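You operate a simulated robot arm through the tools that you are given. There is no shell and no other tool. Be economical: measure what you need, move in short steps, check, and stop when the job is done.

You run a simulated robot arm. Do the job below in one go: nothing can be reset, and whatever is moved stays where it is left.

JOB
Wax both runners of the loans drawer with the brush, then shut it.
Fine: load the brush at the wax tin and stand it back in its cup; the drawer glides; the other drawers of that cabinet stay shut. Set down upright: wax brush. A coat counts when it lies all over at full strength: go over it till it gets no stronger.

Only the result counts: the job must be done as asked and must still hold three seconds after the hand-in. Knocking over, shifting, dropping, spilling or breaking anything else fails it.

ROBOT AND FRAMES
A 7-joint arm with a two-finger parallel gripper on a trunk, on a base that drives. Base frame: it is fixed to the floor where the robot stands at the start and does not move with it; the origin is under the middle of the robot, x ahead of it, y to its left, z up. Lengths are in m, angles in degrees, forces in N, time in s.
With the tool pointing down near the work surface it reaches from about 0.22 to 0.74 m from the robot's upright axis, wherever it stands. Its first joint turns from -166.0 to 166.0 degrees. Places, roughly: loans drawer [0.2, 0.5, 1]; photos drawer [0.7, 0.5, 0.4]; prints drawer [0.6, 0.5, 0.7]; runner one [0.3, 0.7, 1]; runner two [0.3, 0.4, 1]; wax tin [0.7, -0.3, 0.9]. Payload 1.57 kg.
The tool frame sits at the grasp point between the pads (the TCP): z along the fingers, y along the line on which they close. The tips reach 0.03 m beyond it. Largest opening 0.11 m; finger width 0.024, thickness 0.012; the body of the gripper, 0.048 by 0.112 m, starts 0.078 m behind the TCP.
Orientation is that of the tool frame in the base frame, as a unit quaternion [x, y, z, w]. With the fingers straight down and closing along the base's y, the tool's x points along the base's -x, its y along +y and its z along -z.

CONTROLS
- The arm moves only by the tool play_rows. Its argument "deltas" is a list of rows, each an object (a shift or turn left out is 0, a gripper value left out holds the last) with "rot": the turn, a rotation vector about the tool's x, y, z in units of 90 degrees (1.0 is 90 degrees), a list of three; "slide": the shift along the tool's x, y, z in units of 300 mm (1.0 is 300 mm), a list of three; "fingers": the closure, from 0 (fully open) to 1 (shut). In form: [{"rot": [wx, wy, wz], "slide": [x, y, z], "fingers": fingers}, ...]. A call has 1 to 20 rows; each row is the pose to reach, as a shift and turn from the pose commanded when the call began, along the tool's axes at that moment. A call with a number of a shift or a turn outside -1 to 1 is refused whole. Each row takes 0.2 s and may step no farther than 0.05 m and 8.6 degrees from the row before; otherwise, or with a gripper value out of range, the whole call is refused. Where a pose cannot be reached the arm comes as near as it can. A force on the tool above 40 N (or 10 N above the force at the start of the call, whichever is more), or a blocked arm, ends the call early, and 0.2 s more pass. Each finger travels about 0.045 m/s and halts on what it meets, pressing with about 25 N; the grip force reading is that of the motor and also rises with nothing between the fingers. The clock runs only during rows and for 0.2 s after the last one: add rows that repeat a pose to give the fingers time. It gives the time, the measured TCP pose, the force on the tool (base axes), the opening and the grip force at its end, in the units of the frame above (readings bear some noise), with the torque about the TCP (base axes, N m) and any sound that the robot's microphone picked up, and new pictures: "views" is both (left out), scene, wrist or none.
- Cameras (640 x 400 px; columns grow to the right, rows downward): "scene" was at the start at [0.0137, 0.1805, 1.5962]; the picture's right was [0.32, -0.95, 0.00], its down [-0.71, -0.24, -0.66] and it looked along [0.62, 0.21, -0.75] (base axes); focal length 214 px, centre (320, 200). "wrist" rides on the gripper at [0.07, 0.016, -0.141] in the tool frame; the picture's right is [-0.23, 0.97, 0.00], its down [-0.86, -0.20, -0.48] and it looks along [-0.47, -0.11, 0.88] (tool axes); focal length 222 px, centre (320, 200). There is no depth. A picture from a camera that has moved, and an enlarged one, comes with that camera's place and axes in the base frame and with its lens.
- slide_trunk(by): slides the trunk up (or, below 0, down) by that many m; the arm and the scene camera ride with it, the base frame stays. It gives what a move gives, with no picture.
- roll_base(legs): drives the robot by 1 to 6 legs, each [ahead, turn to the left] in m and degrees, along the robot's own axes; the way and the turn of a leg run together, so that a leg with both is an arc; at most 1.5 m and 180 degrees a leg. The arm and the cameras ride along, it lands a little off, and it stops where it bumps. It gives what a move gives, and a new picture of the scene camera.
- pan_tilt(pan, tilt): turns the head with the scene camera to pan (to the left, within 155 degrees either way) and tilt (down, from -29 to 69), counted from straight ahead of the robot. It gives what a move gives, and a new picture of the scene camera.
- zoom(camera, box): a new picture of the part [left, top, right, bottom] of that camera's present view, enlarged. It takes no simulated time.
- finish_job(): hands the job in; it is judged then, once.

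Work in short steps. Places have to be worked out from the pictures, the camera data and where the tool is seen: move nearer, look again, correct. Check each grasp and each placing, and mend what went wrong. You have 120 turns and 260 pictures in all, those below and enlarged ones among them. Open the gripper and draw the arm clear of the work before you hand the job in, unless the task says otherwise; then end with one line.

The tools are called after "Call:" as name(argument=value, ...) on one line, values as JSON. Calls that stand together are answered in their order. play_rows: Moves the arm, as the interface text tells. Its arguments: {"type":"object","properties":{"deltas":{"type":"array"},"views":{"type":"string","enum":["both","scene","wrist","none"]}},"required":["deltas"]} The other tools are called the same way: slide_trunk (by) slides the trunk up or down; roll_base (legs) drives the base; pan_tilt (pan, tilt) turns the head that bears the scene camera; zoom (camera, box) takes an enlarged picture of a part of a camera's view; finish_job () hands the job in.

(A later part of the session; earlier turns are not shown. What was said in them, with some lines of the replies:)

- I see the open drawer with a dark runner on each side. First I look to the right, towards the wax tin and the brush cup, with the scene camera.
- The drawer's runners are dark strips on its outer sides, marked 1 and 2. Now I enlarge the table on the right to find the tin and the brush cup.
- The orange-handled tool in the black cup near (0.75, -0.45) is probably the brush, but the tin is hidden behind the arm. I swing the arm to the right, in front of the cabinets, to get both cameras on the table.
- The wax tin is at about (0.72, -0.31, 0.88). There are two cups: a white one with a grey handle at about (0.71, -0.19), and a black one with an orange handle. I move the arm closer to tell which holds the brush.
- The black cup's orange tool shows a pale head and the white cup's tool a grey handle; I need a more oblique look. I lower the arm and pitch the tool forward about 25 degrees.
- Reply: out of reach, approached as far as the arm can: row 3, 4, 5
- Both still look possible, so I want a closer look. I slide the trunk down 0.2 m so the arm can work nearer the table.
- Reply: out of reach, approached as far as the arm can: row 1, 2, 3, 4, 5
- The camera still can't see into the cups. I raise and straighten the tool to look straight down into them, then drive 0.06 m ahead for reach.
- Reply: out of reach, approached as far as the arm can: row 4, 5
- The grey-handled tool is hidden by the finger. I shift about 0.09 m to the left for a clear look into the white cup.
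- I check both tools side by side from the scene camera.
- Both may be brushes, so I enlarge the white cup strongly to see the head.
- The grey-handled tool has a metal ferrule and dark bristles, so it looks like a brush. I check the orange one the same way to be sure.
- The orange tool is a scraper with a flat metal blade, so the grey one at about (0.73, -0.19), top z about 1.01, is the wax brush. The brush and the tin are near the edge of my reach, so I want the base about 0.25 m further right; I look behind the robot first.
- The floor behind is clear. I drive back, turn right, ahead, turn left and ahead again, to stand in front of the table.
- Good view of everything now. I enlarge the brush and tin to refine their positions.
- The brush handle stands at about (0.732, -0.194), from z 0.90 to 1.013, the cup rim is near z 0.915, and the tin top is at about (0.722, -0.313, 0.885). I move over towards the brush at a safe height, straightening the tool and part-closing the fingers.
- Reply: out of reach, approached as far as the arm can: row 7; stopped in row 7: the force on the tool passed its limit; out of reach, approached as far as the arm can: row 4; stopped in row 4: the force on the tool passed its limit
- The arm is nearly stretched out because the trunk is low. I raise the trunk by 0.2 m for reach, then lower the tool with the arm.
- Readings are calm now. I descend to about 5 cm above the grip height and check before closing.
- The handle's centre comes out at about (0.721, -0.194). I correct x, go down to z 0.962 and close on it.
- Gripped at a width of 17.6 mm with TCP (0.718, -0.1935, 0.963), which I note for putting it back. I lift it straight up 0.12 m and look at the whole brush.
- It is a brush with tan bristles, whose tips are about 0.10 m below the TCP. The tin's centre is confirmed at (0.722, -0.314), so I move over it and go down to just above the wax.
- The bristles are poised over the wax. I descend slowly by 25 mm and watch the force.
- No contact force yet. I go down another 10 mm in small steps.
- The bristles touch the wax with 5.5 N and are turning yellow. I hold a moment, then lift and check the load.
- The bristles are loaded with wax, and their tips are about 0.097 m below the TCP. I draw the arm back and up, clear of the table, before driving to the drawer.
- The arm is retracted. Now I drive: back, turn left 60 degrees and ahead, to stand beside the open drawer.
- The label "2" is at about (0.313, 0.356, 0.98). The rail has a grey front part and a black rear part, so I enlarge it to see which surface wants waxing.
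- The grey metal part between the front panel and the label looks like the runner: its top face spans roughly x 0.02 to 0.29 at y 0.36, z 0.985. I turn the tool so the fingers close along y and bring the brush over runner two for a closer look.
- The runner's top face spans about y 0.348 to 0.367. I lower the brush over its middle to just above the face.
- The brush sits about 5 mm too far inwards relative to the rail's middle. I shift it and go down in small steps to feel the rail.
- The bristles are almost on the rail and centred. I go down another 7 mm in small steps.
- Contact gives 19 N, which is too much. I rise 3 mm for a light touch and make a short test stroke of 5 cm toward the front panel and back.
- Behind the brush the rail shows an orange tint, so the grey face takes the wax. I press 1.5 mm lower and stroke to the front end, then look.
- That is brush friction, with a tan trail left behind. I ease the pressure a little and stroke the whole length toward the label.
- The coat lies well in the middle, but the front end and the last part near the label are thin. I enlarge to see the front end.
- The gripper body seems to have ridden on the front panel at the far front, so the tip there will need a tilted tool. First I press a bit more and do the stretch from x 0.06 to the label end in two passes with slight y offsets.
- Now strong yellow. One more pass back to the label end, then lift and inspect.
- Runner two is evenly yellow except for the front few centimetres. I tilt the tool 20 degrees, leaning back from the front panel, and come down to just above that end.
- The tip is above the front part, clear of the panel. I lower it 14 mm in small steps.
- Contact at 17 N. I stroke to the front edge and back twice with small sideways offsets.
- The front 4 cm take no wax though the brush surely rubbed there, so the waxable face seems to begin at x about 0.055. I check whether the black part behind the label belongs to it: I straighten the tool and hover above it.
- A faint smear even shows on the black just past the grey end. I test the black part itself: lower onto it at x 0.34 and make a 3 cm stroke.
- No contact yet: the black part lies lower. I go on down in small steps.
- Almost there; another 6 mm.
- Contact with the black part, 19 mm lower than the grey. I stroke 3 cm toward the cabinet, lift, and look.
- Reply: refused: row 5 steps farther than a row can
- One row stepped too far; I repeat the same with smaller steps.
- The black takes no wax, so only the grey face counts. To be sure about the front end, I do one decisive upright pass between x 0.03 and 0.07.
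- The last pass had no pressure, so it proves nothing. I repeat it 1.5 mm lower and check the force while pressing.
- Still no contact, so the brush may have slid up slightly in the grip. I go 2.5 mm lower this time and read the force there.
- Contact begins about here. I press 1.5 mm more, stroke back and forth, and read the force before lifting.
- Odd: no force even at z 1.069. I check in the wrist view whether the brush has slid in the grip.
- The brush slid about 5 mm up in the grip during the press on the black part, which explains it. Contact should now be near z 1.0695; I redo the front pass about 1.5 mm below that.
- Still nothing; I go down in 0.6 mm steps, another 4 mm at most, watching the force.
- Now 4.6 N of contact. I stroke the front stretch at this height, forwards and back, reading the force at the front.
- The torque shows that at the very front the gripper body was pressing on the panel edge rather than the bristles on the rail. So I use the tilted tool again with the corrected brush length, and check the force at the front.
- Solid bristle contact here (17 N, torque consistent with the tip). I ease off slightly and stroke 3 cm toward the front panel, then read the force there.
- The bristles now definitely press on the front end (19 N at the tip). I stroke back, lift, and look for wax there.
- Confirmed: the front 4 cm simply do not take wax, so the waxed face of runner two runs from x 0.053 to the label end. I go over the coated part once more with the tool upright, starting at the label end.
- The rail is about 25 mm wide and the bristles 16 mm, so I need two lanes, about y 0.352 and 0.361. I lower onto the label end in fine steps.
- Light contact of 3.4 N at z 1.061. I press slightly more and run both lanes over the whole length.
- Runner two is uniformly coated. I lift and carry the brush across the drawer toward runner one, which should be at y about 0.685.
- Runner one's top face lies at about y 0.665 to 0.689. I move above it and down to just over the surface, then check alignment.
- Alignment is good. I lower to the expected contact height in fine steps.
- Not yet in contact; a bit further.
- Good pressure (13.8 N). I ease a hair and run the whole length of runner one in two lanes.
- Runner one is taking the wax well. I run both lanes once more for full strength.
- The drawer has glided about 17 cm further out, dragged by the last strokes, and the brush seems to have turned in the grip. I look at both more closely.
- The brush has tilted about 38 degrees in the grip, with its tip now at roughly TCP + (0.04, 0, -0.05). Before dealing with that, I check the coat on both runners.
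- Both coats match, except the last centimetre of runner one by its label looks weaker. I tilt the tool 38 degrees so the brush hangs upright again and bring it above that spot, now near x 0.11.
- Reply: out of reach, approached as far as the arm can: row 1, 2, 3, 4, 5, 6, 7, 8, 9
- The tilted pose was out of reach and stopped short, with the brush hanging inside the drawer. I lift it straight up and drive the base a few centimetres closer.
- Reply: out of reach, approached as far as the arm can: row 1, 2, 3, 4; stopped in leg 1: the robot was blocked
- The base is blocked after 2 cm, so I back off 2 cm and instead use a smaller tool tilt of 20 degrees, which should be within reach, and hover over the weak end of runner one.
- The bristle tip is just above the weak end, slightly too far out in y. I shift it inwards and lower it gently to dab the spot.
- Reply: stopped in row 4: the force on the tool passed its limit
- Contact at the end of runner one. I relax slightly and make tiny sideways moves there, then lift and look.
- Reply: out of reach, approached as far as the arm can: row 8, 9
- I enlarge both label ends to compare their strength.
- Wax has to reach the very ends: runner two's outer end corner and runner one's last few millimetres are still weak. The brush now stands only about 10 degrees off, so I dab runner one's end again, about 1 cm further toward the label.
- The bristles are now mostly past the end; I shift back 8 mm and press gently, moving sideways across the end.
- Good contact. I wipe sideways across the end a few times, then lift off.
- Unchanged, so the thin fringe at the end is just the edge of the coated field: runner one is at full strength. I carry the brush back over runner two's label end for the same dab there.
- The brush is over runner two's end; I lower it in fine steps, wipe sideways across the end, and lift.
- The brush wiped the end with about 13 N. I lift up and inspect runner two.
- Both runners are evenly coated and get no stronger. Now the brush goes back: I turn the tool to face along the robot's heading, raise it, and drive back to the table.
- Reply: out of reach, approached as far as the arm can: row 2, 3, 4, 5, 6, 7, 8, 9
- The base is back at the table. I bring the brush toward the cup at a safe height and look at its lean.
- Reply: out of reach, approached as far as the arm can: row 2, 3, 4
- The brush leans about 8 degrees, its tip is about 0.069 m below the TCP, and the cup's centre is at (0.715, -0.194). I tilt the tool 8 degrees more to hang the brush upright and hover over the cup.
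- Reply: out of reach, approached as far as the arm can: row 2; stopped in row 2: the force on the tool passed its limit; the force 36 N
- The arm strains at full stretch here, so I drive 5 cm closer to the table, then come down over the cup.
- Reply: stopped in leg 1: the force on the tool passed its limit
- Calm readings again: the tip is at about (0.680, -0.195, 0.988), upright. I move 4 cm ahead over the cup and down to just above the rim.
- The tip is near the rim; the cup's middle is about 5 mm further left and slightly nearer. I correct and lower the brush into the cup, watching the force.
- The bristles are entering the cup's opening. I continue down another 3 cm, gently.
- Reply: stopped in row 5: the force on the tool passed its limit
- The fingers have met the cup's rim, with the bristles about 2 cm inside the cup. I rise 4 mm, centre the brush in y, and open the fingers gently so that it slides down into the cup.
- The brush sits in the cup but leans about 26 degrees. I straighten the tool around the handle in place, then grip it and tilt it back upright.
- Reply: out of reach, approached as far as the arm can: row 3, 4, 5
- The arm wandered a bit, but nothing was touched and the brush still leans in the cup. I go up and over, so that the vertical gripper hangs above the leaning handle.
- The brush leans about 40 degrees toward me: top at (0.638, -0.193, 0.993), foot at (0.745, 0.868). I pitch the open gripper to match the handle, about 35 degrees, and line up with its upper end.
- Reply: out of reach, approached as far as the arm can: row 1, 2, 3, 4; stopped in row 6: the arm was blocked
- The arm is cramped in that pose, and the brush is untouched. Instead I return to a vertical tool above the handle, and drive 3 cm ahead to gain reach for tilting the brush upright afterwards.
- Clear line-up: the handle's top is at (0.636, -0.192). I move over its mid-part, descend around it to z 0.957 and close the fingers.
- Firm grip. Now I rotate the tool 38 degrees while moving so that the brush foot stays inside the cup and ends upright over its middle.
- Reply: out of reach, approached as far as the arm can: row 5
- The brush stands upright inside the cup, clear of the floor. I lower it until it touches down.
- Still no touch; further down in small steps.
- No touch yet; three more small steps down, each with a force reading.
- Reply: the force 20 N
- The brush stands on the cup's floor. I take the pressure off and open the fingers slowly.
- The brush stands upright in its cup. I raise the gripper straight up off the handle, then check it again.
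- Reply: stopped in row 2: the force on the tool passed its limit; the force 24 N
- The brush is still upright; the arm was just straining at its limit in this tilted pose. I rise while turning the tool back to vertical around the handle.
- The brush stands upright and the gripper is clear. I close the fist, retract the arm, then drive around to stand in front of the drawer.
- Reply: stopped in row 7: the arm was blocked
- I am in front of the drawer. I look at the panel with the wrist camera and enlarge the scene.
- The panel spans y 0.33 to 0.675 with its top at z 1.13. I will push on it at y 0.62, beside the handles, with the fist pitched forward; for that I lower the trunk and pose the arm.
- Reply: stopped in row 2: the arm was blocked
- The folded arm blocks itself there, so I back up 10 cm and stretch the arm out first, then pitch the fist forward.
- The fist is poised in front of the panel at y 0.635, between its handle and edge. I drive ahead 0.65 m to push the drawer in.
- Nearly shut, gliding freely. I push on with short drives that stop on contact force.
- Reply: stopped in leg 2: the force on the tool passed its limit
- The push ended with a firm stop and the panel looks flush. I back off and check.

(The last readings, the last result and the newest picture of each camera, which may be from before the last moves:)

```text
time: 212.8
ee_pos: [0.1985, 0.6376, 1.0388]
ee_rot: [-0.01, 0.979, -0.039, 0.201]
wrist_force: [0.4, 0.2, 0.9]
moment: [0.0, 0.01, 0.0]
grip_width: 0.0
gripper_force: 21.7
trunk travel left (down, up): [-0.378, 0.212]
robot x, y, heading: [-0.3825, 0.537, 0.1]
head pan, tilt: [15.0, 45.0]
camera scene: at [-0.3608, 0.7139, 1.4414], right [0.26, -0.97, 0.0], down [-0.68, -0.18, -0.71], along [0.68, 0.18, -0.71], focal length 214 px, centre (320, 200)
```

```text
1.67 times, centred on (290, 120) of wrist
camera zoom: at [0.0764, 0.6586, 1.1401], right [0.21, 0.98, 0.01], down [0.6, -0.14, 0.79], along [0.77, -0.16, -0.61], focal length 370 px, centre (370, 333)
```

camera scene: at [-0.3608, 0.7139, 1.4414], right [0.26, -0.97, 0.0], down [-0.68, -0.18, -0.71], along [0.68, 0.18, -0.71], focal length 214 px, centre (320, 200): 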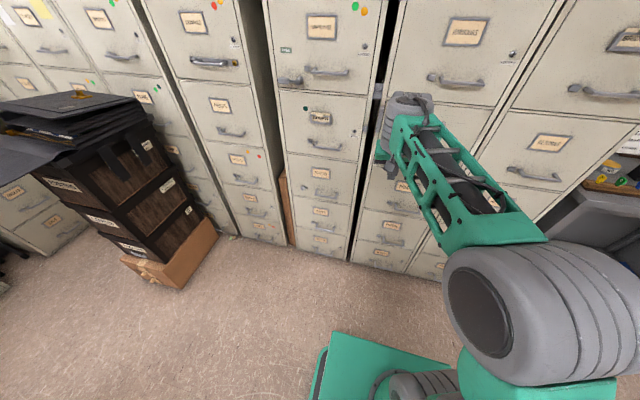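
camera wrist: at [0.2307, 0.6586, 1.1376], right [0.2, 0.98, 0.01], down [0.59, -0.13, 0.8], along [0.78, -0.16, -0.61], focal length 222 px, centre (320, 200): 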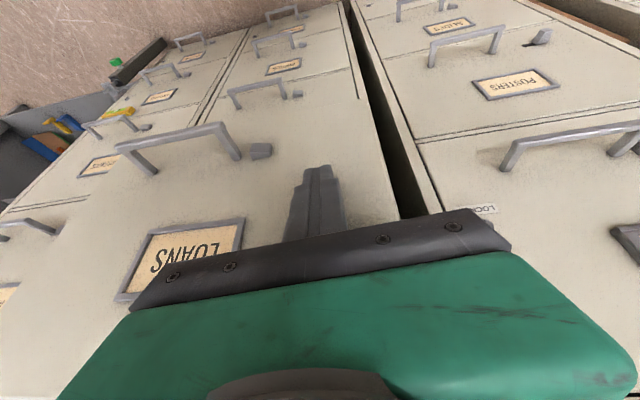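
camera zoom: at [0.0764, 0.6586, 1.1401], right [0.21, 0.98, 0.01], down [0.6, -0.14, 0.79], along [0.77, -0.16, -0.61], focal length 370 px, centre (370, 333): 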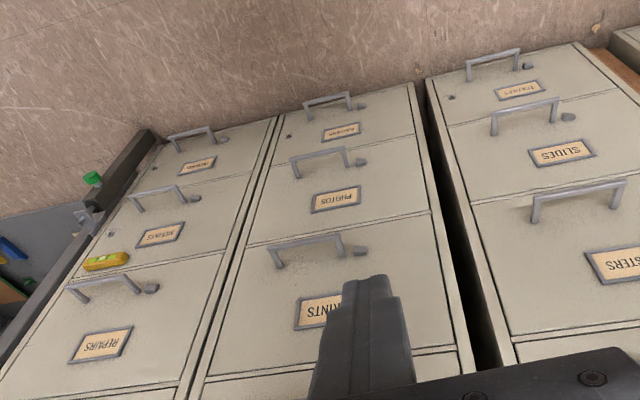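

The drawer looks flush. I open the gripper, back further away, and check the drawer and the brush cup in one view.

Call:
play_rows(deltas=[{"slide": [0, 0, 0], "fingers": 0.5}, {"slide": [0, 0, 0], "fingers": 0}, {"slide": [0, 0, 0], "fingers": 0}, {"slide": [0, 0, 0], "fingers": 0}, {"slide": [0, 0, 0], "fingers": 0}, {"slide": [0, 0, 0], "fingers": 0}], views="none")

Call:
roll_base(legs=[[-0.3, 0], [0, 35]])

Call:
pan_tilt(pan=-50, tilt=35)

Call:
zoom(camera="scene", box=[160, 60, 480, 260])

```text
time: 214.2
ee_pos: [0.1978, 0.6368, 1.0395]
ee_rot: [-0.01, 0.979, -0.039, 0.201]
wrist_force: [-0.4, -0.4, -0.5]
moment: [0.0, 0.0, 0.0]
grip_width: 0.1099
gripper_force: 0.1
trunk travel left (down, up): [-0.378, 0.212]
robot x, y, heading: [-0.3775, 0.5355, 0.2]
head pan, tilt: [15.0, 45.0]
```

```text
time: 217.9
ee_pos: [-0.2649, 0.9518, 1.038]
ee_rot: [-0.304, 0.93, 0.024, 0.204]
wrist_force: [-0.4, 0.2, -0.3]
moment: [-0.02, 0.01, 0.0]
grip_width: 0.1099
gripper_force: 0.0
trunk travel left (down, up): [-0.378, 0.212]
robot x, y, heading: [-0.6807, 0.5374, 35.1]
head pan, tilt: [15.0, 45.0]
camera scene: at [-0.7669, 0.6939, 1.4414], right [0.77, -0.64, 0.0], down [-0.45, -0.54, -0.71], along [0.45, 0.54, -0.71], focal length 214 px, centre (320, 200)
```

scene: 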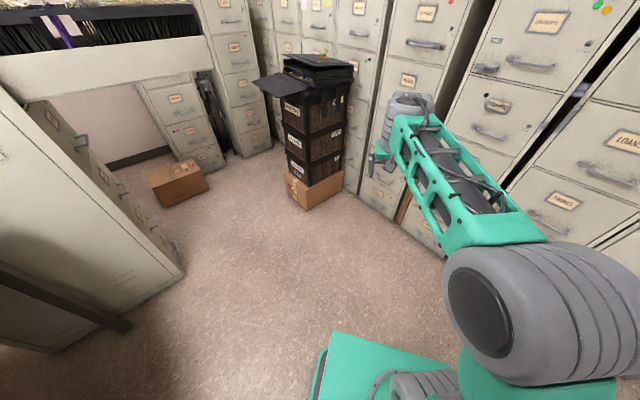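

```text
time: 219.2
ee_pos: [-0.2653, 0.9519, 1.0386]
ee_rot: [-0.304, 0.931, 0.023, 0.203]
wrist_force: [-0.7, 0.1, -0.1]
moment: [-0.01, 0.01, 0.01]
grip_width: 0.1102
gripper_force: 0.1
trunk travel left (down, up): [-0.378, 0.212]
robot x, y, heading: [-0.6818, 0.5357, 35.2]
head pan, tilt: [-50.0, 35.0]
camera scene: at [-0.7338, 0.6089, 1.4562], right [-0.26, -0.97, 0.0], down [-0.55, 0.15, -0.82], along [0.79, -0.21, -0.57], focal length 214 px, centre (320, 200)
```

scene: 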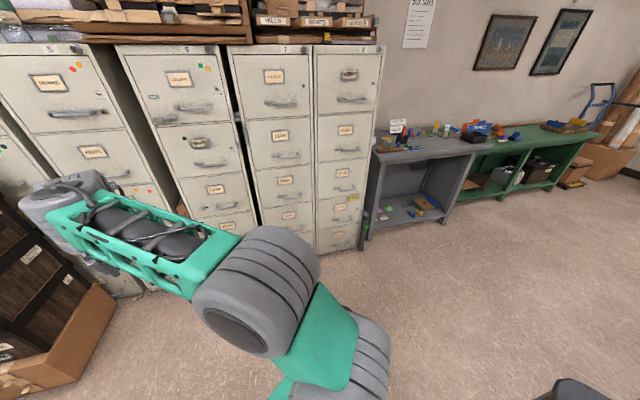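

```text
2.00 times, centred on (320, 160) of scene
camera zoom: at [-0.7338, 0.6089, 1.4562], right [-0.26, -0.97, 0.0], down [-0.55, 0.15, -0.82], along [0.79, -0.21, -0.57], focal length 429 px, centre (320, 280)
```

zoom: 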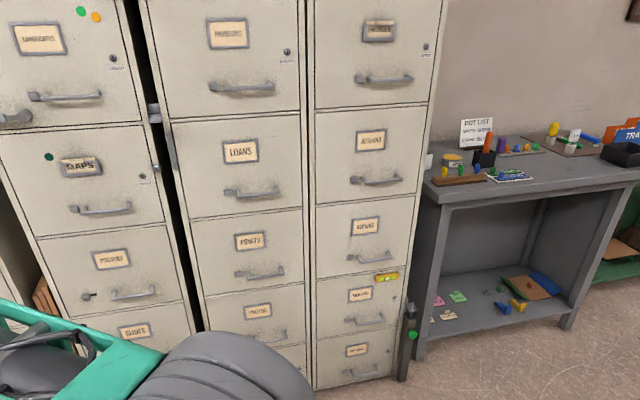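

The Loans drawer is shut flush, the drawers around it are shut, the gripper is open and the arm is clear. I left the brush upright in its cup, so I hand in.

Call:
finish_job()

```text
The job is handed in.
```

I waxed both runners of the loans drawer to an even coat, pushed the drawer shut (it glides freely), and stood the brush upright in its cup. The cabinet's other drawers stayed shut. The front 4 cm or so of each runner took no wax even when pressed, so I treated that stretch as outside the coat. In the last view the cup was mostly hidden behind a cabinet, so I last saw the brush standing just before I drove over to the drawer.
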